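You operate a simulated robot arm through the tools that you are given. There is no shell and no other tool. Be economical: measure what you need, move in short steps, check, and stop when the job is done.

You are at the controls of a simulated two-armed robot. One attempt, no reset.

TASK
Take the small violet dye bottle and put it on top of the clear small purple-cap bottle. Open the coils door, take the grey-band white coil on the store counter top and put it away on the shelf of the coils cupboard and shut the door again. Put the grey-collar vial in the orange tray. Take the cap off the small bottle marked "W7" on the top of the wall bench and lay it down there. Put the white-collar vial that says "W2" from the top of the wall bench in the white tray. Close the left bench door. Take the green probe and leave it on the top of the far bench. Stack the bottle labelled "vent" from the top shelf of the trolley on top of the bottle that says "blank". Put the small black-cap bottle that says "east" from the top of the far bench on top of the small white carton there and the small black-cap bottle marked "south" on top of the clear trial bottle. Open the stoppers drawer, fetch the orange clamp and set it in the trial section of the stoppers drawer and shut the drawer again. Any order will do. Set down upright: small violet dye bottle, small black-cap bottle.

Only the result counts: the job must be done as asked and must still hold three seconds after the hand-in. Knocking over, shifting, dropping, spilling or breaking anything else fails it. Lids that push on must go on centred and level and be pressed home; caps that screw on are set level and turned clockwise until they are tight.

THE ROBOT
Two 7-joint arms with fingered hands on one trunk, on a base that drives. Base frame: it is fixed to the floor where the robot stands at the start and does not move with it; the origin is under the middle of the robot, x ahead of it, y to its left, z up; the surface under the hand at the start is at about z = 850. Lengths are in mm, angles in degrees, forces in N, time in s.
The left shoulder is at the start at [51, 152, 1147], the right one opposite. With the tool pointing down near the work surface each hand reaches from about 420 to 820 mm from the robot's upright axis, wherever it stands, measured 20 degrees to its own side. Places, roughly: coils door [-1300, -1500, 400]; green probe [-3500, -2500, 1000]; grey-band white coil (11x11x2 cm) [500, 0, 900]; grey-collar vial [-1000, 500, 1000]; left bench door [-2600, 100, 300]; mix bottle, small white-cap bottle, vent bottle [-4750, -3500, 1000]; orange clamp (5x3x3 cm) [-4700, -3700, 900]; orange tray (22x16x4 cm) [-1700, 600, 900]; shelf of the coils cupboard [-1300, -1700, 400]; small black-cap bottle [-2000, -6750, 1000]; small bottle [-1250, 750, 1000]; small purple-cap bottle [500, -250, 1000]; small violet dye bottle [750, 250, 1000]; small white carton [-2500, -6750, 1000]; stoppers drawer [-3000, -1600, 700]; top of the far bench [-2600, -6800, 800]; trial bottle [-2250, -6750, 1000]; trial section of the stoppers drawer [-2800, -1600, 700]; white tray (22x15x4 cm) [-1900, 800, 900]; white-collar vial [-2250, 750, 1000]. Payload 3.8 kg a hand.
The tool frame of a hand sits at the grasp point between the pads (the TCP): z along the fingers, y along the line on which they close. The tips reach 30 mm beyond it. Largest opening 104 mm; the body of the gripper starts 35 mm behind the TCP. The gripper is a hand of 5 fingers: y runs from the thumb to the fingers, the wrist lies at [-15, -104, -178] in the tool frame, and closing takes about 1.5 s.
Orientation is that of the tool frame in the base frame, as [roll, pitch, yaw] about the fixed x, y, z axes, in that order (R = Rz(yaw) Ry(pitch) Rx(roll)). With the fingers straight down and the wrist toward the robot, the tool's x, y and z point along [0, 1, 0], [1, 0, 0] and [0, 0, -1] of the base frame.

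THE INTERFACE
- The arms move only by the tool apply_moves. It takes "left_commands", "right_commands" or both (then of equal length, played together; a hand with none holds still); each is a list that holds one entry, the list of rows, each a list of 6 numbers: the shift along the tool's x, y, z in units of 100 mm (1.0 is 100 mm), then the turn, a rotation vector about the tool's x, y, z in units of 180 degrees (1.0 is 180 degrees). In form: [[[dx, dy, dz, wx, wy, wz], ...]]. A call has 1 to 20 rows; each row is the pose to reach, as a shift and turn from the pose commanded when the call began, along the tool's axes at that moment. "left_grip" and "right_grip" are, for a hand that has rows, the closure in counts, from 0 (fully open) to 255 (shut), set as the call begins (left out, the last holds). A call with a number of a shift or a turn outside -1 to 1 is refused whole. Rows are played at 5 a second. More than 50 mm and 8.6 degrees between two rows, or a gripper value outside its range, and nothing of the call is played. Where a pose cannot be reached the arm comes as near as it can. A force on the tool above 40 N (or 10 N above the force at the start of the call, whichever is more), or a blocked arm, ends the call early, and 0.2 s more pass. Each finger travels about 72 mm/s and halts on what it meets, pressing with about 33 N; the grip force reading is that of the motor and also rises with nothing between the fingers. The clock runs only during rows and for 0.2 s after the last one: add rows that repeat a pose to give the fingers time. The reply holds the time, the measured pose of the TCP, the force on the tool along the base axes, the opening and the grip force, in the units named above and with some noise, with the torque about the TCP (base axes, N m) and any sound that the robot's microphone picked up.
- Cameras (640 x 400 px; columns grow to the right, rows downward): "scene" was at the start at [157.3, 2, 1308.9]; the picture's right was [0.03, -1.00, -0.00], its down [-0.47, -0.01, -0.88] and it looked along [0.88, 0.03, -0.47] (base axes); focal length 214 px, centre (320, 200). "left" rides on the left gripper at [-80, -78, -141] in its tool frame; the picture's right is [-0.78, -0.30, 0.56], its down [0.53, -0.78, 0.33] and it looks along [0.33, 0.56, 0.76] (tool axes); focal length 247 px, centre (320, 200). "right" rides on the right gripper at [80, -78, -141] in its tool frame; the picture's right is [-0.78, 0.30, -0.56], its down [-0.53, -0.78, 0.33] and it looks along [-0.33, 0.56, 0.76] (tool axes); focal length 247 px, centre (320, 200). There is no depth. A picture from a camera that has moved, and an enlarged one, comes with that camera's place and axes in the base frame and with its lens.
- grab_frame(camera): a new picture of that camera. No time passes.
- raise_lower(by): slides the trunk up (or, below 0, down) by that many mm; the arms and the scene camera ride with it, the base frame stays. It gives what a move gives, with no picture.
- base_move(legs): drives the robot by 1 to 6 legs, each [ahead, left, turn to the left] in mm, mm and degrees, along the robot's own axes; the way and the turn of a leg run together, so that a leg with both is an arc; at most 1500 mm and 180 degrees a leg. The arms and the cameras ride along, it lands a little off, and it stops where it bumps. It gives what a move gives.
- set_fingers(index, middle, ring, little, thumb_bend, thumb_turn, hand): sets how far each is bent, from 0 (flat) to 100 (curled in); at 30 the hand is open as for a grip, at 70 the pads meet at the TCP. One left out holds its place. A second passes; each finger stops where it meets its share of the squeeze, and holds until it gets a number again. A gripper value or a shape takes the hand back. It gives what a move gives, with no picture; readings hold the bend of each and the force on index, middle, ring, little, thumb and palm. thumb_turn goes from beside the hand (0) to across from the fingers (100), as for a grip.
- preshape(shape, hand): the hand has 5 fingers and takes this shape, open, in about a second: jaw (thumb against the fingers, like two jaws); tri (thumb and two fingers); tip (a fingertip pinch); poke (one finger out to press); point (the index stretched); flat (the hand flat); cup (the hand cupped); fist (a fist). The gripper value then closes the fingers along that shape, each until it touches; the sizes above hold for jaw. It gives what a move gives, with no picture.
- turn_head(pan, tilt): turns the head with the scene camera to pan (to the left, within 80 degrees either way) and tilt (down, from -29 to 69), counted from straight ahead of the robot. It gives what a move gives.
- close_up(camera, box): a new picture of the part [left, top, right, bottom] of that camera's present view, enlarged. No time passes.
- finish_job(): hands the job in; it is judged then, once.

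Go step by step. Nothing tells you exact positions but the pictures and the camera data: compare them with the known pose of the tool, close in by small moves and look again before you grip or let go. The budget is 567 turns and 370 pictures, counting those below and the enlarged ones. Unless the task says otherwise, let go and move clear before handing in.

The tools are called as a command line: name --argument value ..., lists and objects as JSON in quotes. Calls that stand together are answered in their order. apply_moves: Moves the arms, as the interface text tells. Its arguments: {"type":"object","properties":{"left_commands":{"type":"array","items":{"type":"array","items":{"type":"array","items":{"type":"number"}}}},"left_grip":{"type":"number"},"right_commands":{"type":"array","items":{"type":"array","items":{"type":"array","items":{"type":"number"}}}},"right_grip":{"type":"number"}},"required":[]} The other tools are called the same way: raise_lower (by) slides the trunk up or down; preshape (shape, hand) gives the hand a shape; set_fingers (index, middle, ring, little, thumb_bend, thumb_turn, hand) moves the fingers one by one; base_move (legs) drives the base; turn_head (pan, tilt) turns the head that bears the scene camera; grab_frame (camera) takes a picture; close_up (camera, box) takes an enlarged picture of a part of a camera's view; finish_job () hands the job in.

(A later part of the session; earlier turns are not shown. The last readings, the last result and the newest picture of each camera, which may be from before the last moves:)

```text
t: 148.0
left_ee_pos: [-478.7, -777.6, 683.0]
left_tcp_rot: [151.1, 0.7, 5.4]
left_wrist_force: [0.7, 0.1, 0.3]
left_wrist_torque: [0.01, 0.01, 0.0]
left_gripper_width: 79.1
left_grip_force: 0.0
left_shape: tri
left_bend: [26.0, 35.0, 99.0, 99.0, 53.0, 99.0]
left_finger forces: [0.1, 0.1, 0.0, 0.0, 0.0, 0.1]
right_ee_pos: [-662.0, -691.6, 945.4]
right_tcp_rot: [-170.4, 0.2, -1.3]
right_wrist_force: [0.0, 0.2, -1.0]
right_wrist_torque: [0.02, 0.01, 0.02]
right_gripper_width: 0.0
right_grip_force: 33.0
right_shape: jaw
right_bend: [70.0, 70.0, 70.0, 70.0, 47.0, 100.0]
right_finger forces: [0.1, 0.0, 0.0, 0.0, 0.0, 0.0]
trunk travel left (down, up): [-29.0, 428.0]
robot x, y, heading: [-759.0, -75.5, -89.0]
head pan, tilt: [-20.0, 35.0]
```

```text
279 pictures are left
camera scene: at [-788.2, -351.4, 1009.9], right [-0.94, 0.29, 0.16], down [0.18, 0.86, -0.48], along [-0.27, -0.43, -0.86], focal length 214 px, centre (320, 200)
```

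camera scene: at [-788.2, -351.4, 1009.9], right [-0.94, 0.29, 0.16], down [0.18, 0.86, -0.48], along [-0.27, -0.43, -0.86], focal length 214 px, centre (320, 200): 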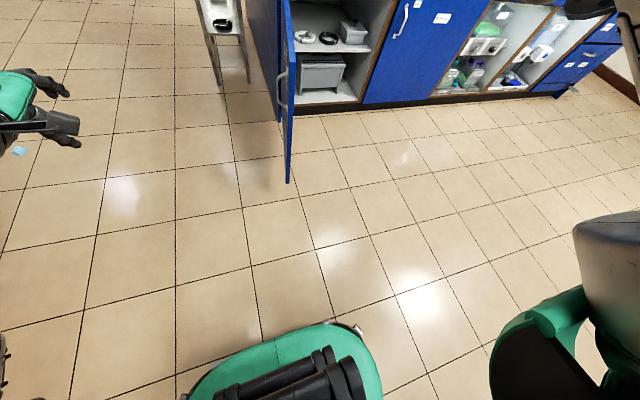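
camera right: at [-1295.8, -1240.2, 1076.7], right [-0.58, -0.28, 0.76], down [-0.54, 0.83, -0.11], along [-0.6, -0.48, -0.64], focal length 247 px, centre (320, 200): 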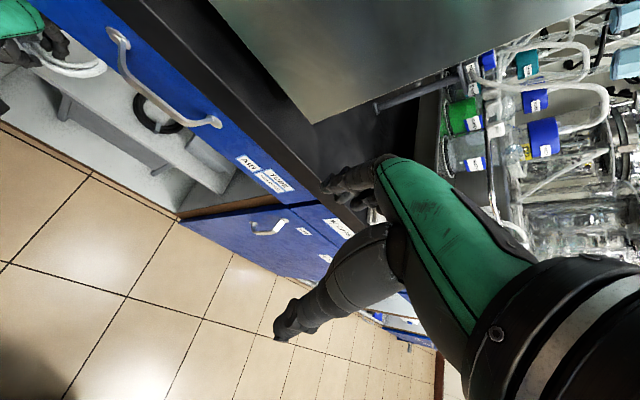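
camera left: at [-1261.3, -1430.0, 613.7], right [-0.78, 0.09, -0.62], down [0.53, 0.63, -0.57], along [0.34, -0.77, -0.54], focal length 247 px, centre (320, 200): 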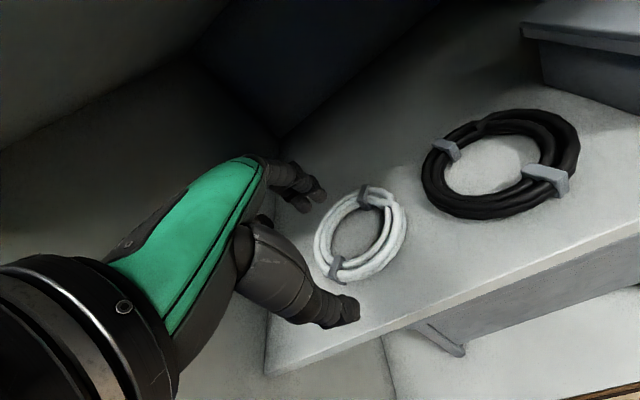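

apply_moves --right_commands '[[[0, 0, 0.3, -0.025, 0, 0], [0, 0, 0.6, -0.053, 0, 0], [0, 0, 0.95, -0.053, 0, 0]]]'

apply_moves --right_commands '[[[0, 0, 0.33, 0, 0, 0], [0, 0, 0.66, 0, 0, 0], [0, 0, 1.0, 0, 0, 0]]]'

apply_moves --right_commands '[[[0, 0, 0.33, 0, 0, 0], [0, 0, 0.66, 0, 0, 0], [0, 0, 1.0, 0, 0, 0]]]'

apply_moves --right_commands '[[[0, 0, 0.33, 0, 0, 0], [0, 0, 0.66, 0, 0, 0], [0, 0, 0.8, 0, 0, 0], [0, 0, 0.8, 0, 0, 0]]]'

grab_frame --camera "scene"

```text
t: 148.8
left_ee_pos: [-479.5, -777.8, 682.7]
left_tcp_rot: [151.1, 0.6, 5.5]
left_wrist_force: [-0.2, 0.8, -0.6]
left_wrist_torque: [-0.01, 0.02, 0.0]
left_gripper_width: 79.3
left_grip_force: 0.0
left_shape: tri
left_bend: [26.0, 35.0, 99.0, 99.0, 53.0, 99.0]
left_finger forces: [0.1, 0.0, 0.0, 0.0, 0.1, 0.1]
right_ee_pos: [-660.1, -674.2, 852.1]
right_tcp_rot: [-179.8, 0.3, -1.3]
right_wrist_force: [0.0, 0.8, 0.7]
right_wrist_torque: [-0.03, 0.0, 0.02]
right_gripper_width: 0.0
right_grip_force: 33.7
right_shape: jaw
right_bend: [70.0, 70.0, 70.0, 70.0, 47.0, 100.0]
right_finger forces: [0.0, 0.0, 0.1, 0.0, 0.1, 0.0]
trunk travel left (down, up): [-29.0, 428.0]
robot x, y, heading: [-763.6, -74.8, -88.8]
head pan, tilt: [-20.0, 35.0]
```

```text
t: 149.6
left_ee_pos: [-479.0, -778.6, 681.7]
left_tcp_rot: [151.2, 0.6, 5.5]
left_wrist_force: [-0.3, 0.4, 1.1]
left_wrist_torque: [-0.03, -0.02, 0.01]
left_gripper_width: 79.3
left_grip_force: 0.0
left_shape: tri
left_bend: [26.0, 35.0, 99.0, 99.0, 53.0, 99.0]
left_finger forces: [0.1, 0.0, 0.0, 0.1, 0.0, 0.0]
right_ee_pos: [-658.8, -673.3, 751.0]
right_tcp_rot: [-179.8, 0.3, -1.3]
right_wrist_force: [-0.1, -0.4, 0.6]
right_wrist_torque: [-0.03, 0.04, -0.02]
right_gripper_width: 0.1
right_grip_force: 32.8
right_shape: jaw
right_bend: [70.0, 70.0, 70.0, 70.0, 47.0, 100.0]
right_finger forces: [0.0, 0.0, 0.0, 0.0, 0.1, 0.0]
trunk travel left (down, up): [-29.0, 428.0]
robot x, y, heading: [-763.8, -80.9, -89.2]
head pan, tilt: [-20.0, 35.0]
```

```text
t: 150.4
left_ee_pos: [-479.3, -777.4, 682.1]
left_tcp_rot: [151.1, 0.6, 5.7]
left_wrist_force: [-0.2, 0.5, -0.1]
left_wrist_torque: [0.0, 0.01, -0.01]
left_gripper_width: 79.4
left_grip_force: 0.1
left_shape: tri
left_bend: [26.0, 35.0, 99.0, 99.0, 53.0, 99.0]
left_finger forces: [0.0, 0.1, 0.1, 0.0, 0.1, 0.0]
right_ee_pos: [-661.5, -676.0, 650.3]
right_tcp_rot: [-179.9, 0.4, -1.4]
right_wrist_force: [-0.1, 0.3, -0.5]
right_wrist_torque: [-0.01, -0.02, 0.02]
right_gripper_width: 0.0
right_grip_force: 33.3
right_shape: jaw
right_bend: [70.0, 70.0, 70.0, 70.0, 47.0, 100.0]
right_finger forces: [0.0, 0.0, 0.0, 0.0, 0.0, 0.0]
trunk travel left (down, up): [-29.0, 428.0]
robot x, y, heading: [-763.5, -76.5, -89.0]
head pan, tilt: [-20.0, 35.0]
```

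```text
t: 151.4
left_ee_pos: [-480.1, -777.8, 682.3]
left_tcp_rot: [151.1, 0.7, 5.5]
left_wrist_force: [-0.4, 0.7, 1.0]
left_wrist_torque: [0.01, 0.02, 0.06]
left_gripper_width: 79.2
left_grip_force: 0.0
left_shape: tri
left_bend: [26.0, 35.0, 99.0, 99.0, 53.0, 99.0]
left_finger forces: [0.0, 0.0, 0.1, 0.0, 0.0, 0.0]
right_ee_pos: [-661.3, -675.9, 570.7]
right_tcp_rot: [-179.8, 0.3, -1.4]
right_wrist_force: [-0.1, 0.0, -0.1]
right_wrist_torque: [-0.02, -0.02, -0.05]
right_gripper_width: 0.1
right_grip_force: 32.8
right_shape: jaw
right_bend: [70.0, 70.0, 70.0, 70.0, 47.0, 100.0]
right_finger forces: [0.1, 0.1, 0.1, 0.1, 0.0, 0.0]
trunk travel left (down, up): [-29.0, 428.0]
robot x, y, heading: [-764.6, -76.8, -88.9]
head pan, tilt: [-20.0, 35.0]
```

```text
278 pictures are left
camera scene: at [-788.3, -351.3, 1009.9], right [-0.94, 0.29, 0.16], down [0.18, 0.86, -0.48], along [-0.27, -0.43, -0.86], focal length 214 px, centre (320, 200)
```

scene: 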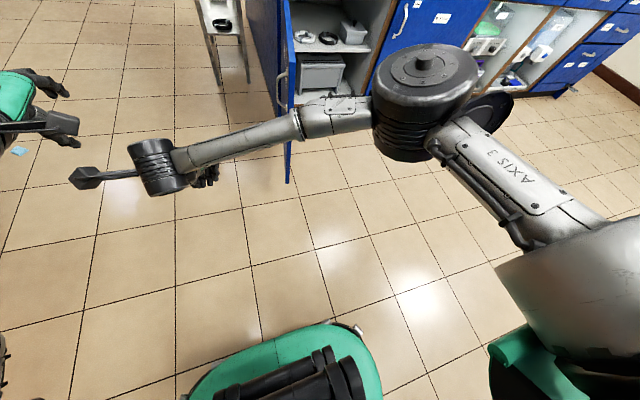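

Retract the left arm first so it won't hit the bench, then go to the outside of the door with the right hand.

apply_moves --left_commands '[[[0, -0.2, -0.25, 0, 0, 0], [0, -0.43, -0.5, 0, 0, 0], [0, -0.66, -0.75, 0, 0, 0]]]'

apply_moves --left_commands '[[[0, -0.2, -0.25, 0, 0, 0], [0, -0.43, -0.5, 0, 0, 0], [0, -0.66, -0.75, 0, 0, 0]]]'

apply_moves --left_commands '[[[0, -0.2, -0.25, 0.04, 0, 0], [0, -0.43, -0.5, 0.08, 0, 0], [0, -0.66, -0.75, 0.12, 0, 0], [0, -0.66, -0.75, 0.16, 0, 0]]]'

base_move --legs '[[224, -219, 0], [165, 0, 0]]'

grab_frame --camera "scene"

```text
t: 152.2
left_ee_pos: [-488.1, -683.1, 718.5]
left_tcp_rot: [151.2, 0.6, 5.6]
left_wrist_force: [-0.4, 0.4, 0.2]
left_wrist_torque: [0.03, -0.02, 0.04]
left_gripper_width: 79.3
left_grip_force: 0.1
left_shape: tri
left_bend: [26.0, 35.0, 99.0, 99.0, 53.0, 99.0]
left_finger forces: [0.1, 0.1, 0.0, 0.0, 0.0, 0.0]
right_ee_pos: [-661.7, -675.1, 571.4]
right_tcp_rot: [-179.8, 0.3, -1.2]
right_wrist_force: [0.2, 0.2, 1.2]
right_wrist_torque: [0.01, -0.01, -0.01]
right_gripper_width: 0.0
right_grip_force: 32.7
right_shape: jaw
right_bend: [70.0, 70.0, 70.0, 70.0, 47.0, 100.0]
right_finger forces: [0.1, 0.1, 0.0, 0.0, 0.1, 0.0]
trunk travel left (down, up): [-29.0, 428.0]
robot x, y, heading: [-761.6, -76.1, -88.9]
head pan, tilt: [-20.0, 35.0]
```

```text
t: 153.0
left_ee_pos: [-488.8, -628.9, 740.5]
left_tcp_rot: [151.2, 0.7, 5.6]
left_wrist_force: [-0.5, 0.1, -0.8]
left_wrist_torque: [0.01, 0.01, -0.01]
left_gripper_width: 79.3
left_grip_force: 0.1
left_shape: tri
left_bend: [26.0, 35.0, 99.0, 99.0, 53.0, 99.0]
left_finger forces: [0.1, 0.1, 0.0, 0.0, 0.0, 0.0]
left hand out of reach, approached as far as the arm can: row 2, 3
right_ee_pos: [-660.9, -677.0, 570.8]
right_tcp_rot: [-179.8, 0.3, -1.3]
right_wrist_force: [-0.3, -0.9, -0.9]
right_wrist_torque: [0.01, 0.01, -0.02]
right_gripper_width: 0.0
right_grip_force: 33.3
right_shape: jaw
right_bend: [70.0, 70.0, 70.0, 70.0, 47.0, 100.0]
right_finger forces: [0.0, 0.0, 0.0, 0.0, 0.0, 0.1]
trunk travel left (down, up): [-29.0, 428.0]
robot x, y, heading: [-761.8, -80.0, -89.1]
head pan, tilt: [-20.0, 35.0]
```

```text
t: 154.0
left_ee_pos: [-493.1, -557.4, 779.2]
left_tcp_rot: [-179.8, 0.6, 5.6]
left_wrist_force: [-0.9, 0.8, 0.4]
left_wrist_torque: [-0.01, 0.02, 0.02]
left_gripper_width: 79.4
left_grip_force: 0.1
left_shape: tri
left_bend: [26.0, 35.0, 99.0, 99.0, 53.0, 99.0]
left_finger forces: [0.1, 0.1, 0.0, 0.0, 0.0, 0.0]
left hand out of reach, approached as far as the arm can: row 1, 2, 3, 4
right_ee_pos: [-661.1, -675.5, 571.8]
right_tcp_rot: [-179.8, 0.4, -1.3]
right_wrist_force: [-0.2, -0.3, -0.2]
right_wrist_torque: [0.01, 0.0, 0.0]
right_gripper_width: 0.0
right_grip_force: 32.9
right_shape: jaw
right_bend: [70.0, 70.0, 70.0, 70.0, 47.0, 100.0]
right_finger forces: [0.0, 0.1, 0.1, 0.0, 0.1, 0.1]
trunk travel left (down, up): [-29.0, 428.0]
robot x, y, heading: [-759.4, -78.3, -89.0]
head pan, tilt: [-20.0, 35.0]
```

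```text
t: 156.7
left_ee_pos: [-701.8, -832.9, 777.9]
left_tcp_rot: [-179.8, 0.6, 5.7]
left_wrist_force: [-0.1, 0.5, 0.4]
left_wrist_torque: [0.01, 0.01, -0.01]
left_gripper_width: 79.4
left_grip_force: 0.0
left_shape: tri
left_bend: [26.0, 35.0, 99.0, 99.0, 53.0, 99.0]
left_finger forces: [0.0, 0.0, 0.0, 0.1, 0.1, 0.0]
right_ee_pos: [-861.5, -939.6, 571.1]
right_tcp_rot: [-178.9, -0.1, -0.1]
right_wrist_force: [2.4, 4.9, -0.5]
right_wrist_torque: [-0.2, 0.05, -0.21]
right_gripper_width: 0.4
right_grip_force: 32.9
right_shape: jaw
right_bend: [70.0, 70.0, 70.0, 70.0, 47.0, 100.0]
right_finger forces: [0.1, 0.1, 0.1, 5.2, 0.0, 0.1]
trunk travel left (down, up): [-29.0, 428.0]
robot x, y, heading: [-975.8, -356.6, -89.0]
head pan, tilt: [-20.0, 35.0]
stopped in leg 2: the force on the tool passed its limit at 88 N (the readings are from after the stop); the commanded pose is now the measured one
```

```text
277 pictures are left
camera scene: at [-998.8, -627.6, 1009.8], right [-0.95, 0.29, 0.16], down [0.18, 0.86, -0.48], along [-0.27, -0.43, -0.86], focal length 214 px, centre (320, 200)
```

scene: 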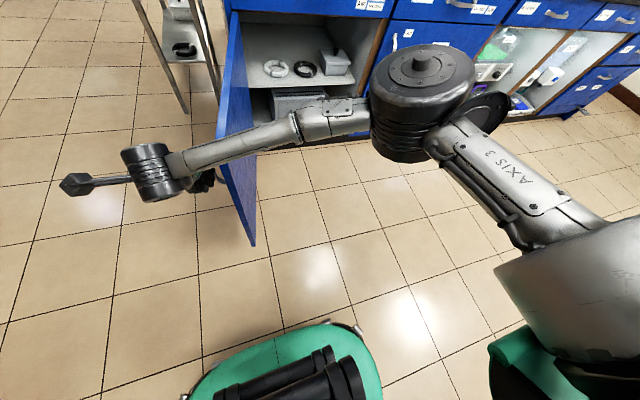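

The door's free edge is further left (x≈-905). Backing off, sidestepping left, then forward.

base_move --legs '[[-50, 0, 0], [0, 130, 0], [190, 0, 0]]'

grab_frame --camera "scene"

```text
t: 159.7
left_ee_pos: [-564.8, -969.7, 778.0]
left_tcp_rot: [-179.8, 0.6, 6.2]
left_wrist_force: [0.5, -0.4, -0.3]
left_wrist_torque: [0.0, 0.02, 0.0]
left_gripper_width: 79.5
left_grip_force: 0.0
left_shape: tri
left_bend: [26.0, 35.0, 99.0, 99.0, 53.0, 99.0]
left_finger forces: [0.0, 0.0, 0.1, 0.0, 0.0, 0.0]
right_ee_pos: [-724.6, -1078.3, 569.8]
right_tcp_rot: [-178.8, -0.1, 0.3]
right_wrist_force: [-1.2, 0.4, -0.6]
right_wrist_torque: [0.02, -0.01, -0.03]
right_gripper_width: 0.2
right_grip_force: 33.1
right_shape: jaw
right_bend: [70.0, 70.0, 70.0, 70.0, 47.0, 100.0]
right_finger forces: [0.0, 0.1, 0.0, 0.1, 0.1, 0.1]
trunk travel left (down, up): [-29.0, 428.0]
robot x, y, heading: [-840.4, -493.1, -88.4]
head pan, tilt: [-20.0, 35.0]
```

```text
276 pictures are left
camera scene: at [-863.2, -767.7, 1009.5], right [-0.95, 0.28, 0.16], down [0.17, 0.86, -0.48], along [-0.27, -0.43, -0.86], focal length 214 px, centre (320, 200)
```

scene: 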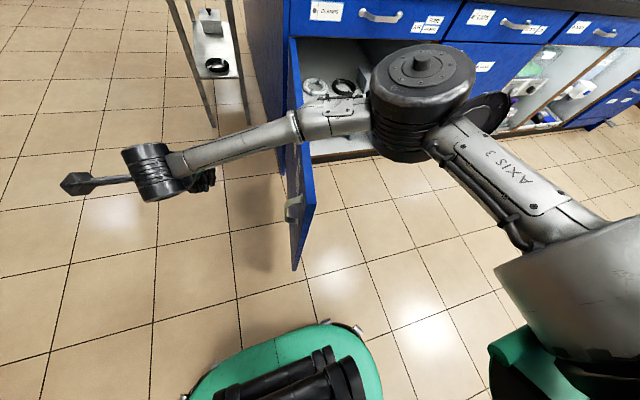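

Outside the door. Pushing it round toward closed.

base_move --legs '[[0, -276, 0], [0, -103, 0], [27, -99, 0]]'

grab_frame --camera "scene"

```text
t: 163.1
left_ee_pos: [-1035.7, -1010.8, 778.9]
left_tcp_rot: [-179.8, 0.6, 6.4]
left_wrist_force: [-0.1, 0.3, 0.0]
left_wrist_torque: [0.02, -0.01, 0.03]
left_gripper_width: 79.4
left_grip_force: 0.1
left_shape: tri
left_bend: [26.0, 35.0, 99.0, 99.0, 53.0, 99.0]
left_finger forces: [0.0, 0.0, 0.0, 0.0, 0.1, 0.0]
right_ee_pos: [-1193.6, -1121.2, 570.2]
right_tcp_rot: [-178.8, -0.2, 0.3]
right_wrist_force: [0.4, -0.5, -0.2]
right_wrist_torque: [0.01, -0.01, 0.0]
right_gripper_width: 0.0
right_grip_force: 32.6
right_shape: jaw
right_bend: [70.0, 70.0, 70.0, 70.0, 47.0, 100.0]
right_finger forces: [0.0, 0.1, 0.0, 0.1, 0.1, 0.1]
trunk travel left (down, up): [-29.0, 428.0]
robot x, y, heading: [-1312.5, -536.9, -88.3]
head pan, tilt: [-20.0, 35.0]
```

```text
275 pictures are left
camera scene: at [-1334.1, -809.5, 1009.7], right [-0.95, 0.27, 0.16], down [0.17, 0.86, -0.48], along [-0.27, -0.43, -0.86], focal length 214 px, centre (320, 200)
```

scene: 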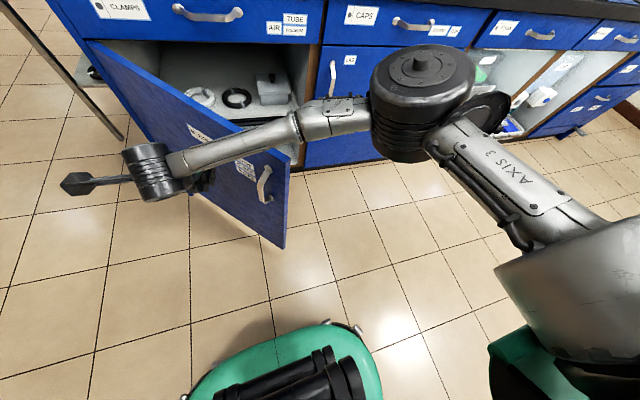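

base_move --legs '[[60, -150, 0], [110, -60, 0], [100, -20, 0]]'

grab_frame --camera "scene"

```text
t: 166.2
left_ee_pos: [-1262.2, -1293.9, 778.3]
left_tcp_rot: [-179.8, 0.6, 6.1]
left_wrist_force: [0.2, -0.2, 0.4]
left_wrist_torque: [0.0, -0.02, 0.01]
left_gripper_width: 79.3
left_grip_force: 0.0
left_shape: tri
left_bend: [26.0, 35.0, 99.0, 99.0, 53.0, 99.0]
left_finger forces: [0.0, 0.0, 0.0, 0.0, 0.1, 0.0]
right_ee_pos: [-1418.7, -1402.4, 570.1]
right_tcp_rot: [-178.8, 0.0, 0.1]
right_wrist_force: [0.3, 0.2, -0.7]
right_wrist_torque: [0.01, -0.03, 0.03]
right_gripper_width: 0.1
right_grip_force: 33.1
right_shape: jaw
right_bend: [70.0, 70.0, 70.0, 70.0, 47.0, 100.0]
right_finger forces: [0.0, 0.0, 0.0, 0.1, 0.0, 0.0]
trunk travel left (down, up): [-29.0, 428.0]
robot x, y, heading: [-1536.1, -812.2, -88.5]
head pan, tilt: [-20.0, 35.0]
```

```text
274 pictures are left
camera scene: at [-1559.1, -1091.0, 1009.5], right [-0.95, 0.28, 0.16], down [0.17, 0.86, -0.48], along [-0.27, -0.43, -0.86], focal length 214 px, centre (320, 200)
```

scene: 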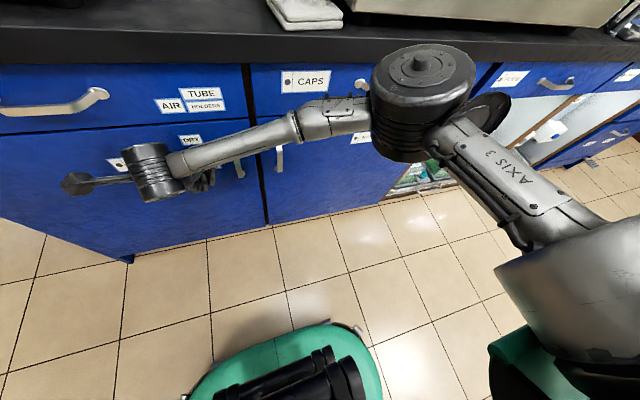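

base_move --legs '[[45, 0, 0]]'

close_up --camera "scene" --box '[60, 60, 380, 260]'

```text
t: 167.0
left_ee_pos: [-1260.1, -1316.9, 779.8]
left_tcp_rot: [-179.8, 0.5, 6.1]
left_wrist_force: [-0.9, -0.5, -0.5]
left_wrist_torque: [0.01, -0.04, -0.01]
left_gripper_width: 79.4
left_grip_force: 0.0
left_shape: tri
left_bend: [26.0, 35.0, 99.0, 99.0, 53.0, 99.0]
left_finger forces: [0.0, 0.0, 0.0, 0.1, 0.0, 0.0]
right_ee_pos: [-1416.4, -1415.5, 569.3]
right_tcp_rot: [-178.1, -0.2, 0.6]
right_wrist_force: [-1.7, 6.2, 0.4]
right_wrist_torque: [-0.44, -0.09, -0.1]
right_gripper_width: 0.4
right_grip_force: 33.5
right_shape: jaw
right_bend: [70.0, 70.0, 70.0, 70.0, 48.0, 100.0]
right_finger forces: [0.0, 6.4, 0.0, 0.0, 0.0, 0.1]
trunk travel left (down, up): [-29.0, 428.0]
robot x, y, heading: [-1540.8, -840.1, -88.6]
head pan, tilt: [-20.0, 35.0]
stopped in leg 1: the force on the tool passed its limit at 58 N (the readings are from after the stop); the commanded pose is now the measured one
```

```text
2.00 times, centred on (220, 160) of scene
camera zoom: at [-1558.5, -1112.5, 1010.0], right [-0.95, 0.28, 0.16], down [0.17, 0.86, -0.48], along [-0.27, -0.43, -0.86], focal length 429 px, centre (520, 280)
```

zoom: 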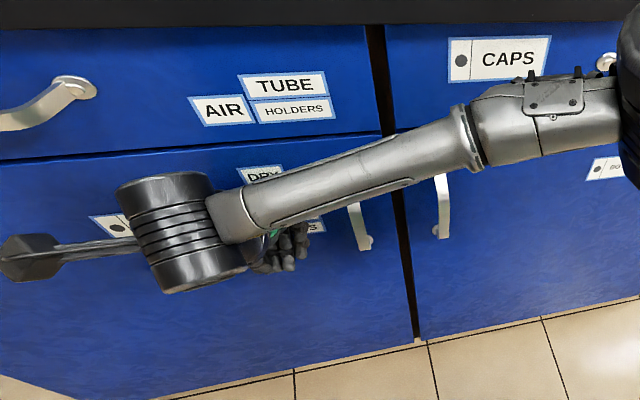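

The coils door is shut. Next, the wall bench behind me: backing off, raising trunk and arms, then turning around.

base_move --legs '[[-450, 0, 0]]'

raise_lower --by 200

preshape --hand "left" --shape "jaw"

apply_moves --right_commands '[[[0, 0, -0.33, 0, 0, 0], [0, -0.2, -0.66, 0, 0, 0], [0, -0.4, -1.0, 0, 0, 0]]]' --right_grip 0 --left_commands '[[[0, 0, -0.33, 0, 0, 0], [0, 0, -0.66, 0, 0, 0], [0, 0, -1.0, 0, 0, 0]]]' --left_grip 0

apply_moves --right_commands '[[[-0.2, 0, -0.33, 0, 0, 0], [-0.4, 0, -0.66, 0, 0, 0], [-0.6, 0, -1.0, 0, 0, 0]]]' --left_commands '[[[0, 0, -0.33, 0, 0, 0], [0, 0, -0.66, 0, 0, 0], [0, 0, -1.0, 0, 0, 0]]]'

apply_moves --right_commands '[[[-0.2, 0, -0.33, 0, 0, 0], [-0.4, 0, -0.66, 0, 0, 0], [-0.6, 0, -1.0, 0, 0, 0]]]'

apply_moves --right_commands '[[[0, 0, -0.33, 0, 0, 0], [0, 0, -0.66, 0, 0, 0], [0, 0, -1.0, 0, 0, 0]]]'

base_move --legs '[[0, 0, -180], [0, 0, 0]]'

turn_head --pan 0 --tilt 25

grab_frame --camera "scene"

```text
t: 169.7
left_ee_pos: [-1273.1, -868.6, 778.8]
left_tcp_rot: [-179.9, 0.6, 5.9]
left_wrist_force: [-0.4, 0.7, -0.5]
left_wrist_torque: [-0.04, 0.0, 0.0]
left_gripper_width: 79.4
left_grip_force: 0.0
left_shape: tri
left_bend: [26.0, 35.0, 99.0, 99.0, 53.0, 99.0]
left_finger forces: [0.0, 0.0, 0.1, 0.0, 0.0, 0.0]
right_ee_pos: [-1430.3, -967.5, 569.6]
right_tcp_rot: [-178.1, -0.1, 0.2]
right_wrist_force: [-0.3, 0.1, 0.7]
right_wrist_torque: [-0.02, 0.03, 0.04]
right_gripper_width: 0.3
right_grip_force: 33.2
right_shape: jaw
right_bend: [70.0, 70.0, 70.0, 70.0, 48.0, 100.0]
right_finger forces: [0.1, 0.0, 0.0, 0.0, 0.0, 0.1]
trunk travel left (down, up): [-29.0, 428.0]
robot x, y, heading: [-1544.8, -392.2, -88.6]
head pan, tilt: [-20.0, 35.0]
```

```text
t: 171.9
left_ee_pos: [-1273.2, -868.2, 978.5]
left_tcp_rot: [-179.9, 0.6, 5.7]
left_wrist_force: [-0.1, -0.5, 0.0]
left_wrist_torque: [-0.01, 0.03, -0.01]
left_gripper_width: 79.4
left_grip_force: 0.0
left_shape: tri
left_bend: [26.0, 35.0, 99.0, 99.0, 53.0, 99.0]
left_finger forces: [0.0, 0.0, 0.0, 0.0, 0.0, 0.0]
right_ee_pos: [-1429.9, -968.6, 769.8]
right_tcp_rot: [-178.1, -0.2, 0.4]
right_wrist_force: [-0.1, -0.3, -0.8]
right_wrist_torque: [0.0, -0.02, 0.02]
right_gripper_width: 0.0
right_grip_force: 32.6
right_shape: jaw
right_bend: [70.0, 70.0, 70.0, 70.0, 48.0, 100.0]
right_finger forces: [0.0, 0.0, 0.1, 0.0, 0.0, 0.1]
trunk travel left (down, up): [-229.0, 228.0]
robot x, y, heading: [-1543.2, -388.4, -88.6]
head pan, tilt: [-20.0, 35.0]
```

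```text
t: 172.8
left_ee_pos: [-1274.3, -867.6, 979.0]
left_tcp_rot: [-179.8, 0.6, 5.9]
left_wrist_force: [0.7, -0.1, -0.9]
left_wrist_torque: [0.0, -0.01, 0.03]
left_gripper_width: 103.8
left_grip_force: 0.1
left_shape: jaw
left_bend: [30.0, 30.0, 30.0, 30.0, 30.0, 98.0]
left_finger forces: [0.0, 0.0, 0.1, 0.1, 0.0, 0.1]
right_ee_pos: [-1430.0, -968.7, 769.3]
right_tcp_rot: [-178.2, -0.1, 0.3]
right_wrist_force: [0.5, 0.7, 0.0]
right_wrist_torque: [-0.01, -0.01, -0.01]
right_gripper_width: 0.2
right_grip_force: 33.4
right_shape: jaw
right_bend: [70.0, 70.0, 70.0, 70.0, 48.0, 100.0]
right_finger forces: [0.1, 0.0, 0.0, 0.0, 0.0, 0.0]
trunk travel left (down, up): [-229.0, 228.0]
robot x, y, heading: [-1542.9, -389.4, -88.9]
head pan, tilt: [-20.0, 35.0]
```

```text
t: 173.6
left_ee_pos: [-1273.2, -867.4, 1080.0]
left_tcp_rot: [-179.9, 0.5, 5.8]
left_wrist_force: [-0.2, -0.7, 0.1]
left_wrist_torque: [0.0, -0.02, 0.0]
left_gripper_width: 103.7
left_grip_force: 0.1
left_shape: jaw
left_bend: [30.0, 30.0, 30.0, 30.0, 30.0, 98.0]
left_finger forces: [0.0, 0.0, 0.0, 0.0, 0.0, 0.0]
right_ee_pos: [-1430.4, -930.1, 871.4]
right_tcp_rot: [-178.1, -0.2, 0.4]
right_wrist_force: [-0.5, 0.0, 0.2]
right_wrist_torque: [-0.04, -0.01, 0.01]
right_gripper_width: 104.1
right_grip_force: 0.0
right_shape: jaw
right_bend: [30.0, 30.0, 30.0, 30.0, 30.0, 98.0]
right_finger forces: [0.1, 0.0, 0.0, 0.0, 0.0, 0.1]
trunk travel left (down, up): [-229.0, 228.0]
robot x, y, heading: [-1545.9, -390.9, -89.0]
head pan, tilt: [-20.0, 35.0]
```

```text
t: 174.4
left_ee_pos: [-1273.6, -866.9, 1181.6]
left_tcp_rot: [-179.9, 0.5, 5.7]
left_wrist_force: [-0.5, 0.1, 0.1]
left_wrist_torque: [-0.03, 0.01, 0.0]
left_gripper_width: 104.0
left_grip_force: 0.0
left_shape: jaw
left_bend: [30.0, 30.0, 30.0, 30.0, 30.0, 98.0]
left_finger forces: [0.0, 0.1, 0.1, 0.0, 0.0, 0.0]
right_ee_pos: [-1492.6, -931.7, 972.0]
right_tcp_rot: [-178.2, -0.3, 0.4]
right_wrist_force: [-0.3, -0.3, 0.5]
right_wrist_torque: [0.0, -0.04, -0.05]
right_gripper_width: 104.0
right_grip_force: 0.0
right_shape: jaw
right_bend: [30.0, 30.0, 30.0, 30.0, 30.0, 98.0]
right_finger forces: [0.0, 0.0, 0.0, 0.0, 0.0, 0.1]
trunk travel left (down, up): [-229.0, 228.0]
robot x, y, heading: [-1544.4, -388.0, -88.9]
head pan, tilt: [-20.0, 35.0]
```

```text
t: 175.2
left_ee_pos: [-1271.6, -868.6, 1180.3]
left_tcp_rot: [-179.9, 0.5, 5.8]
left_wrist_force: [-0.9, -0.9, 0.7]
left_wrist_torque: [-0.02, 0.01, 0.01]
left_gripper_width: 104.0
left_grip_force: 0.2
left_shape: jaw
left_bend: [30.0, 30.0, 30.0, 30.0, 30.0, 98.0]
left_finger forces: [0.0, 0.0, 0.1, 0.1, 0.0, 0.1]
right_ee_pos: [-1551.2, -938.0, 1072.4]
right_tcp_rot: [-178.2, -0.2, 0.3]
right_wrist_force: [0.3, 0.4, -0.3]
right_wrist_torque: [-0.01, 0.01, 0.0]
right_gripper_width: 103.6
right_grip_force: 0.1
right_shape: jaw
right_bend: [30.0, 30.0, 30.0, 30.0, 30.0, 98.0]
right_finger forces: [0.0, 0.0, 0.0, 0.1, 0.0, 0.0]
trunk travel left (down, up): [-229.0, 228.0]
robot x, y, heading: [-1544.0, -391.2, -89.1]
head pan, tilt: [-20.0, 35.0]
```

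```text
t: 176.0
left_ee_pos: [-1271.3, -867.9, 1180.6]
left_tcp_rot: [-179.8, 0.6, 5.8]
left_wrist_force: [0.5, -0.1, -0.2]
left_wrist_torque: [-0.02, -0.02, -0.01]
left_gripper_width: 104.0
left_grip_force: 0.1
left_shape: jaw
left_bend: [30.0, 30.0, 30.0, 30.0, 30.0, 98.0]
left_finger forces: [0.0, 0.0, 0.0, 0.0, 0.0, 0.1]
right_ee_pos: [-1552.9, -941.8, 1172.6]
right_tcp_rot: [-178.3, -0.3, 0.4]
right_wrist_force: [0.1, -0.3, 0.4]
right_wrist_torque: [-0.03, -0.05, -0.04]
right_gripper_width: 103.7
right_grip_force: 0.1
right_shape: jaw
right_bend: [30.0, 30.0, 30.0, 30.0, 30.0, 98.0]
right_finger forces: [0.0, 0.0, 0.0, 0.0, 0.0, 0.0]
trunk travel left (down, up): [-229.0, 228.0]
robot x, y, heading: [-1544.8, -390.9, -88.9]
head pan, tilt: [-20.0, 35.0]
```

```text
t: 184.0
left_ee_pos: [-1829.8, 82.9, 1179.9]
left_tcp_rot: [-179.8, 0.7, -172.8]
left_wrist_force: [0.3, -0.2, -0.9]
left_wrist_torque: [-0.01, -0.02, -0.03]
left_gripper_width: 103.9
left_grip_force: 0.0
left_shape: jaw
left_bend: [30.0, 30.0, 30.0, 30.0, 30.0, 98.0]
left_finger forces: [0.0, 0.1, 0.1, 0.0, 0.1, 0.0]
right_ee_pos: [-1551.7, 163.1, 1171.2]
right_tcp_rot: [-178.2, -0.3, -178.4]
right_wrist_force: [0.0, 0.2, 0.0]
right_wrist_torque: [0.01, 0.03, 0.01]
right_gripper_width: 103.8
right_grip_force: 0.0
right_shape: jaw
right_bend: [30.0, 30.0, 30.0, 30.0, 30.0, 98.0]
right_finger forces: [0.0, 0.0, 0.0, 0.1, 0.0, 0.0]
trunk travel left (down, up): [-229.0, 228.0]
robot x, y, heading: [-1543.5, -390.9, 92.8]
head pan, tilt: [-20.0, 35.0]
```

```text
t: 184.8
left_ee_pos: [-1831.7, 81.4, 1181.0]
left_tcp_rot: [-179.8, 0.5, -172.7]
left_wrist_force: [-0.4, -0.2, -0.2]
left_wrist_torque: [-0.01, 0.01, -0.04]
left_gripper_width: 103.7
left_grip_force: 0.0
left_shape: jaw
left_bend: [30.0, 30.0, 30.0, 30.0, 30.0, 98.0]
left_finger forces: [0.0, 0.1, 0.0, 0.0, 0.0, 0.0]
right_ee_pos: [-1551.8, 163.9, 1172.0]
right_tcp_rot: [-178.3, -0.2, -178.3]
right_wrist_force: [0.1, -0.5, 0.5]
right_wrist_torque: [0.0, 0.03, -0.02]
right_gripper_width: 104.0
right_grip_force: 0.1
right_shape: jaw
right_bend: [30.0, 30.0, 30.0, 30.0, 30.0, 98.0]
right_finger forces: [0.0, 0.1, 0.1, 0.1, 0.1, 0.0]
trunk travel left (down, up): [-229.0, 228.0]
robot x, y, heading: [-1542.1, -389.3, 92.5]
head pan, tilt: [0.0, 25.0]
```

```text
272 pictures are left
camera scene: at [-1552.7, -236.9, 1305.5], right [1.0, 0.04, 0.0], down [0.02, -0.54, -0.84], along [-0.04, 0.84, -0.54], focal length 214 px, centre (320, 200)
```

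scene: 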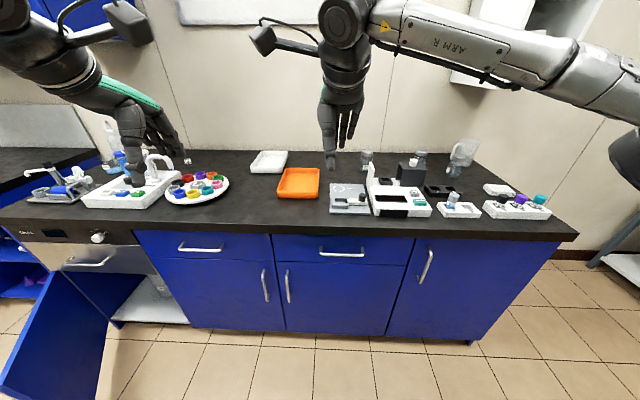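

I see the wall bench with both trays, racks and the open left door. Zooming in to identify vials.

close_up --camera "scene" --box '[340, 130, 580, 240]'

close_up --camera "scene" --box '[10, 110, 340, 240]'

```text
2.67 times, centred on (460, 185) of scene
camera zoom: at [-1552.7, -236.9, 1305.5], right [1.0, 0.04, 0.0], down [0.02, -0.54, -0.84], along [-0.04, 0.84, -0.54], focal length 572 px, centre (-53, 240)
```

zoom: 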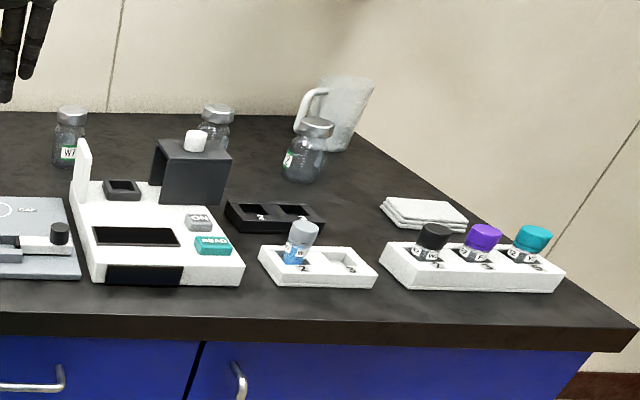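

```text
1.94 times, centred on (175, 175) of scene
camera zoom: at [-1552.7, -236.9, 1305.5], right [1.0, 0.04, 0.0], down [0.02, -0.54, -0.84], along [-0.04, 0.84, -0.54], focal length 416 px, centre (601, 248)
```

zoom: 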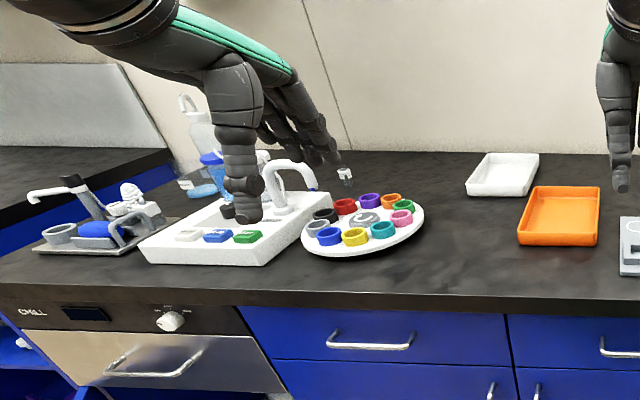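

grab_frame --camera "right"

grab_frame --camera "left"

```text
269 pictures are left
camera right: at [-1628.0, 89.6, 1316.0], right [0.77, 0.34, 0.54], down [0.56, -0.77, -0.31], along [0.32, 0.54, -0.78], focal length 247 px, centre (320, 200)
```

right: 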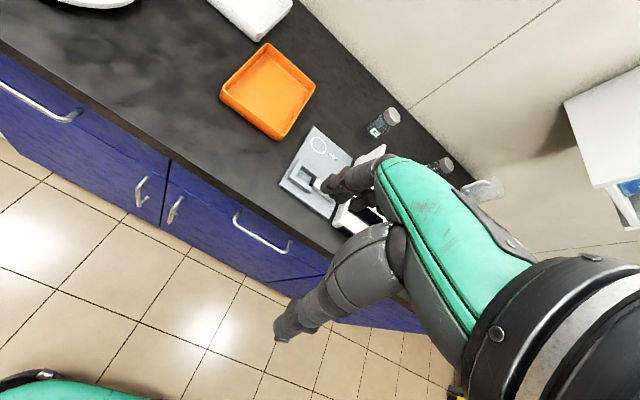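

```text
268 pictures are left
camera left: at [-1743.0, 15.6, 1322.2], right [0.81, -0.2, -0.55], down [-0.43, -0.84, -0.34], along [-0.39, 0.51, -0.77], focal length 247 px, centre (320, 200)
```

left: 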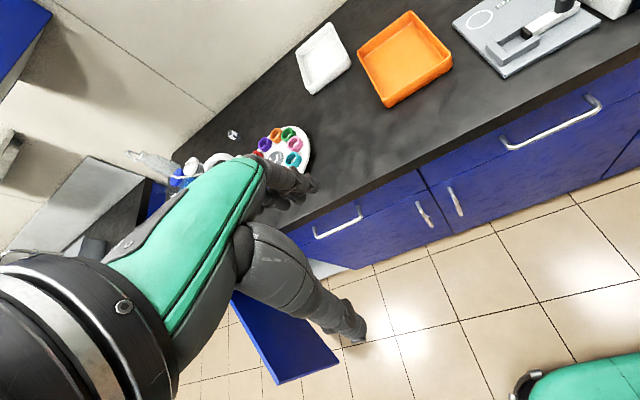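

base_move --legs '[[0, -250, -2.5]]'

close_up --camera "scene" --box '[260, 100, 520, 260]'

grab_frame --camera "right"

```text
t: 186.6
left_ee_pos: [-1557.1, 100.5, 1179.5]
left_tcp_rot: [-179.8, 0.7, -175.1]
left_wrist_force: [-0.4, 0.3, -0.4]
left_wrist_torque: [0.02, 0.03, -0.01]
left_gripper_width: 104.1
left_grip_force: 0.0
left_shape: jaw
left_bend: [30.0, 30.0, 30.0, 30.0, 30.0, 98.0]
left_finger forces: [0.0, 0.0, 0.0, 0.0, 0.1, 0.1]
right_ee_pos: [-1275.9, 168.8, 1172.0]
right_tcp_rot: [-178.2, -0.2, 179.3]
right_wrist_force: [0.0, -0.1, 0.6]
right_wrist_torque: [0.04, 0.01, -0.01]
right_gripper_width: 103.8
right_grip_force: 0.2
right_shape: jaw
right_bend: [30.0, 30.0, 30.0, 30.0, 30.0, 98.0]
right_finger forces: [0.0, 0.0, 0.0, 0.0, 0.0, 0.0]
trunk travel left (down, up): [-229.0, 228.0]
robot x, y, heading: [-1292.2, -382.8, 90.3]
head pan, tilt: [0.0, 25.0]
```

```text
2.46 times, centred on (390, 180) of scene
camera zoom: at [-1293.7, -230.7, 1305.6], right [1.0, 0.0, 0.0], down [0.0, -0.54, -0.84], along [0.0, 0.84, -0.54], focal length 528 px, centre (148, 249)
```

zoom: 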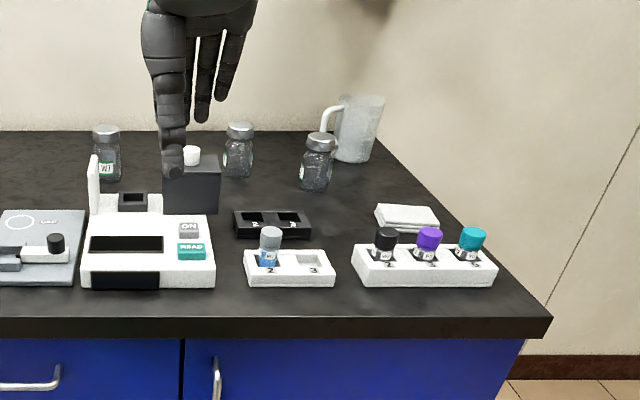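

```text
266 pictures are left
camera right: at [-1355.2, 98.6, 1315.9], right [0.78, 0.3, 0.54], down [0.52, -0.79, -0.31], along [0.34, 0.53, -0.78], focal length 247 px, centre (320, 200)
```

right: 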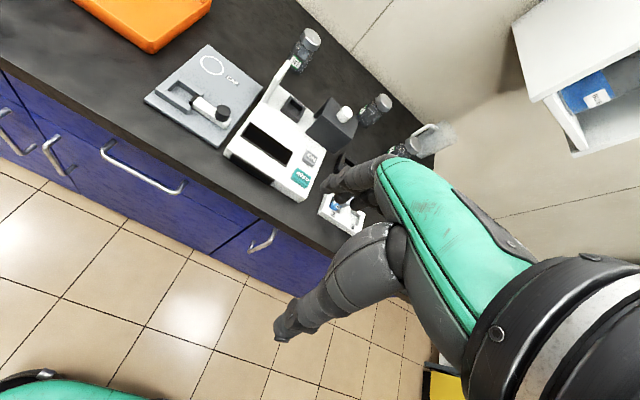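

close_up --camera "scene" --box '[290, 140, 410, 220]'

```text
5.00 times, centred on (350, 180) of scene
camera zoom: at [-1293.7, -230.7, 1305.6], right [1.0, 0.0, 0.0], down [0.0, -0.54, -0.84], along [0.0, 0.84, -0.54], focal length 1072 px, centre (170, 300)
```

zoom: 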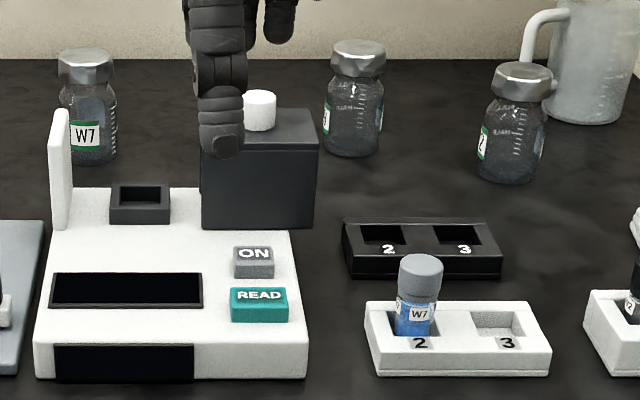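

W7 bottle is the left one, about [-1373,702], cap top z≈962. The grey-collar vial stands in the white rack at about [-1126,379], top ≈941. Moving closer with the right hand in 'tri' shape.

base_move --legs '[[100, -100, 0]]'

preshape --hand "right" --shape "tri"

apply_moves --right_commands '[[[-0.15, 0.25, 0.2, 0, 0, 0], [-0.3, 0.5, 0.4, 0, 0, 0], [-0.5, 0.75, 0.6, 0, 0, 0], [-0.5, 0.95, 0.9, 0, 0, 0], [-0.5, 0.95, 0.9, 0, 0, 0]]]'

grab_frame --camera "right"

grab_frame --camera "scene"

```text
t: 188.0
left_ee_pos: [-1458.7, 198.0, 1180.9]
left_tcp_rot: [-179.9, 0.6, -175.0]
left_wrist_force: [0.5, -0.2, -0.3]
left_wrist_torque: [-0.02, 0.0, -0.03]
left_gripper_width: 104.0
left_grip_force: 0.0
left_shape: jaw
left_bend: [30.0, 30.0, 30.0, 30.0, 30.0, 98.0]
left_finger forces: [0.0, 0.1, 0.0, 0.0, 0.0, 0.1]
right_ee_pos: [-1175.9, 266.6, 1172.2]
right_tcp_rot: [-178.2, -0.2, 179.4]
right_wrist_force: [-0.3, 0.1, -0.2]
right_wrist_torque: [-0.04, 0.0, -0.04]
right_gripper_width: 103.9
right_grip_force: 0.0
right_shape: jaw
right_bend: [30.0, 30.0, 30.0, 30.0, 30.0, 98.0]
right_finger forces: [0.1, 0.0, 0.0, 0.0, 0.0, 0.0]
trunk travel left (down, up): [-229.0, 228.0]
robot x, y, heading: [-1190.8, -285.9, 90.2]
head pan, tilt: [0.0, 25.0]
```

```text
t: 188.9
left_ee_pos: [-1457.2, 199.1, 1179.9]
left_tcp_rot: [-179.8, 0.6, -175.1]
left_wrist_force: [0.5, -0.8, 0.7]
left_wrist_torque: [-0.01, -0.02, 0.01]
left_gripper_width: 103.9
left_grip_force: 0.1
left_shape: jaw
left_bend: [30.0, 30.0, 30.0, 30.0, 30.0, 98.0]
left_finger forces: [0.1, 0.1, 0.1, 0.0, 0.0, 0.1]
right_ee_pos: [-1174.4, 268.5, 1171.9]
right_tcp_rot: [-178.2, -0.2, 179.3]
right_wrist_force: [-0.5, -0.4, 0.0]
right_wrist_torque: [-0.01, -0.03, -0.02]
right_gripper_width: 104.1
right_grip_force: 0.2
right_shape: tri
right_bend: [30.0, 30.0, 99.0, 99.0, 30.0, 98.0]
right_finger forces: [0.1, 0.0, 0.1, 0.0, 0.0, 0.0]
trunk travel left (down, up): [-229.0, 228.0]
robot x, y, heading: [-1188.1, -286.8, 90.3]
head pan, tilt: [0.0, 25.0]
```

```text
t: 190.1
left_ee_pos: [-1457.3, 198.1, 1180.9]
left_tcp_rot: [-179.9, 0.6, -175.1]
left_wrist_force: [0.2, -0.6, 0.2]
left_wrist_torque: [0.0, -0.04, 0.01]
left_gripper_width: 103.6
left_grip_force: 0.0
left_shape: jaw
left_bend: [30.0, 30.0, 30.0, 30.0, 30.0, 98.0]
left_finger forces: [0.1, 0.1, 0.0, 0.1, 0.0, 0.0]
right_ee_pos: [-1123.4, 360.4, 1082.4]
right_tcp_rot: [-178.2, -0.2, 179.3]
right_wrist_force: [-0.4, -0.3, -0.8]
right_wrist_torque: [-0.02, -0.03, 0.01]
right_gripper_width: 103.7
right_grip_force: 0.1
right_shape: tri
right_bend: [30.0, 30.0, 99.0, 99.0, 30.0, 98.0]
right_finger forces: [0.1, 0.0, 0.1, 0.1, 0.0, 0.0]
trunk travel left (down, up): [-229.0, 228.0]
robot x, y, heading: [-1189.8, -287.0, 90.1]
head pan, tilt: [0.0, 25.0]
```

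```text
264 pictures are left
camera right: at [-1203.8, 289.8, 1226.5], right [0.78, 0.31, 0.54], down [0.53, -0.79, -0.31], along [0.34, 0.53, -0.78], focal length 247 px, centre (320, 200)
```

right: 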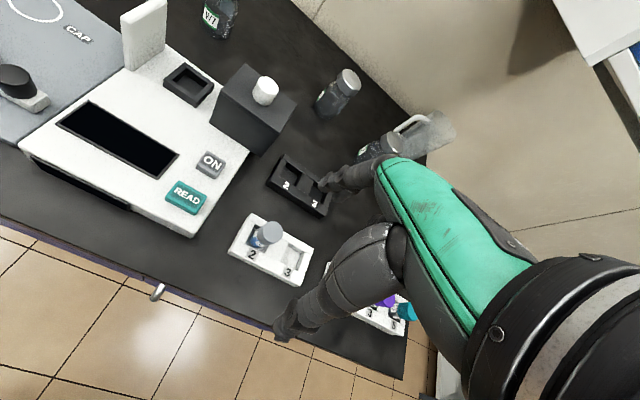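

```text
263 pictures are left
camera scene: at [-1192.5, -132.4, 1305.7], right [1.0, 0.0, 0.0], down [0.0, -0.54, -0.84], along [0.0, 0.84, -0.54], focal length 214 px, centre (320, 200)
```

scene: 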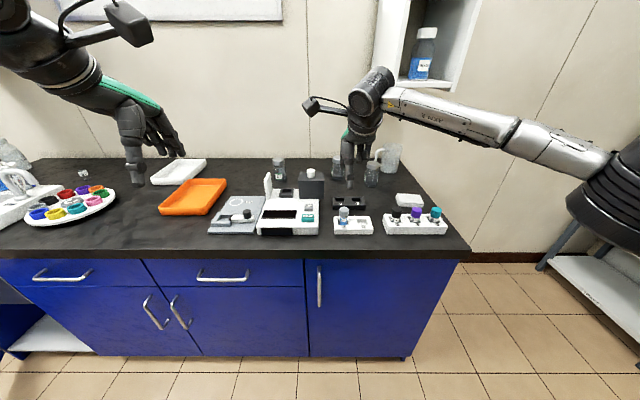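

close_up --camera "right" --box '[210, 190, 330, 300]'

close_up --camera "scene" --box '[320, 190, 400, 250]'

```text
3.64 times, centred on (270, 245) of right
camera zoom: at [-1203.8, 289.8, 1226.5], right [0.78, 0.31, 0.54], down [0.53, -0.79, -0.31], along [0.34, 0.53, -0.78], focal length 898 px, centre (502, 36)
```

zoom: 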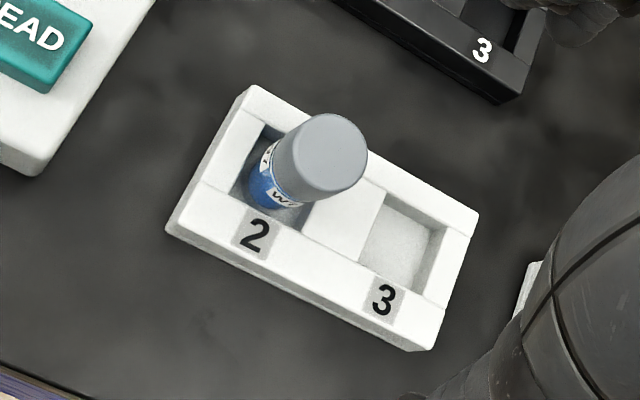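

```text
6.67 times, centred on (360, 220) of scene
camera zoom: at [-1192.5, -132.4, 1305.7], right [1.0, 0.0, 0.0], down [0.0, -0.54, -0.84], along [0.0, 0.84, -0.54], focal length 1430 px, centre (53, 67)
```

zoom: 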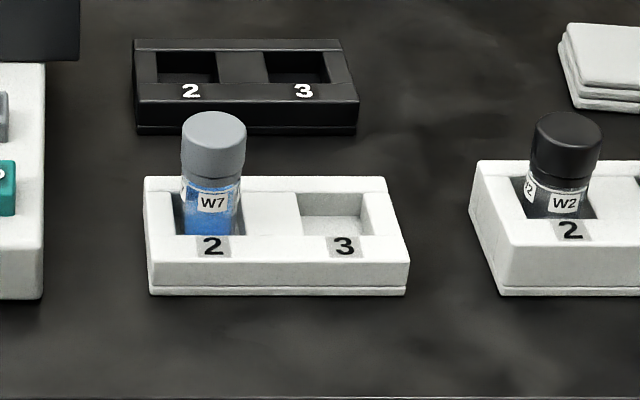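

Vial cap top refined to [-1119,409,924], bench top ≈850. Positioning over it.

apply_moves --right_commands '[[[-0.02, 0.2, 0.2, 0, 0, 0], [-0.04, 0.4, 0.5, 0, 0, 0], [-0.045, 0.486, 0.9, 0, 0, 0], [-0.045, 0.486, 0.9, 0, 0, 0], [-0.045, 0.486, 0.9, 0, 0, 0]]]' --right_grip 90

close_up --camera "right" --box '[200, 150, 400, 300]'

close_up --camera "scene" --box '[310, 140, 410, 250]'

```text
t: 191.3
left_ee_pos: [-1458.1, 199.0, 1180.3]
left_tcp_rot: [-179.8, 0.6, -175.1]
left_wrist_force: [0.7, -0.2, -0.8]
left_wrist_torque: [-0.01, -0.02, -0.04]
left_gripper_width: 103.7
left_grip_force: 0.1
left_shape: jaw
left_bend: [30.0, 30.0, 30.0, 30.0, 30.0, 98.0]
left_finger forces: [0.0, 0.0, 0.1, 0.0, 0.0, 0.0]
right_ee_pos: [-1120.6, 408.8, 987.8]
right_tcp_rot: [-178.2, -0.3, 179.4]
right_wrist_force: [-0.3, -0.5, 0.3]
right_wrist_torque: [0.01, 0.01, 0.03]
right_gripper_width: 67.3
right_grip_force: 0.1
right_shape: tri
right_bend: [73.0, 39.0, 99.0, 99.0, 62.0, 100.0]
right_finger forces: [0.1, 0.0, 0.0, 0.1, 0.0, 0.0]
trunk travel left (down, up): [-229.0, 228.0]
robot x, y, heading: [-1189.7, -282.7, 90.2]
head pan, tilt: [0.0, 25.0]
```

```text
2.67 times, centred on (300, 225) of right
camera zoom: at [-1200.5, 338.4, 1132.0], right [0.78, 0.31, 0.54], down [0.53, -0.79, -0.31], along [0.34, 0.53, -0.78], focal length 659 px, centre (373, 133)
```

zoom: 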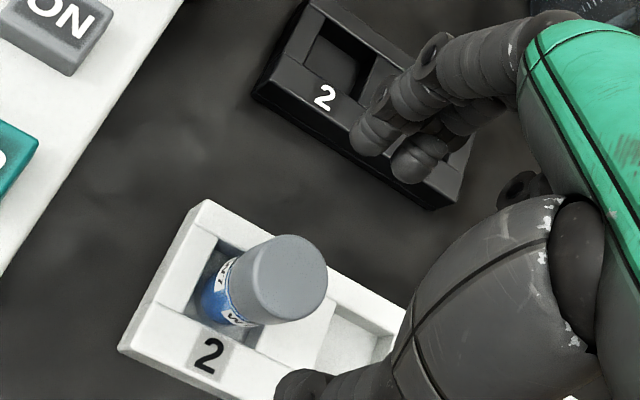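

```text
3.64 times, centred on (360, 195) of scene
camera zoom: at [-1192.5, -131.9, 1305.6], right [1.0, 0.0, 0.0], down [0.0, -0.54, -0.84], along [0.0, 0.84, -0.54], focal length 780 px, centre (174, 218)
```

zoom: 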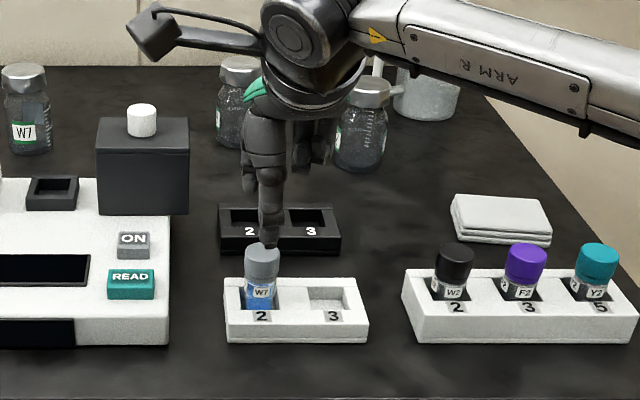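

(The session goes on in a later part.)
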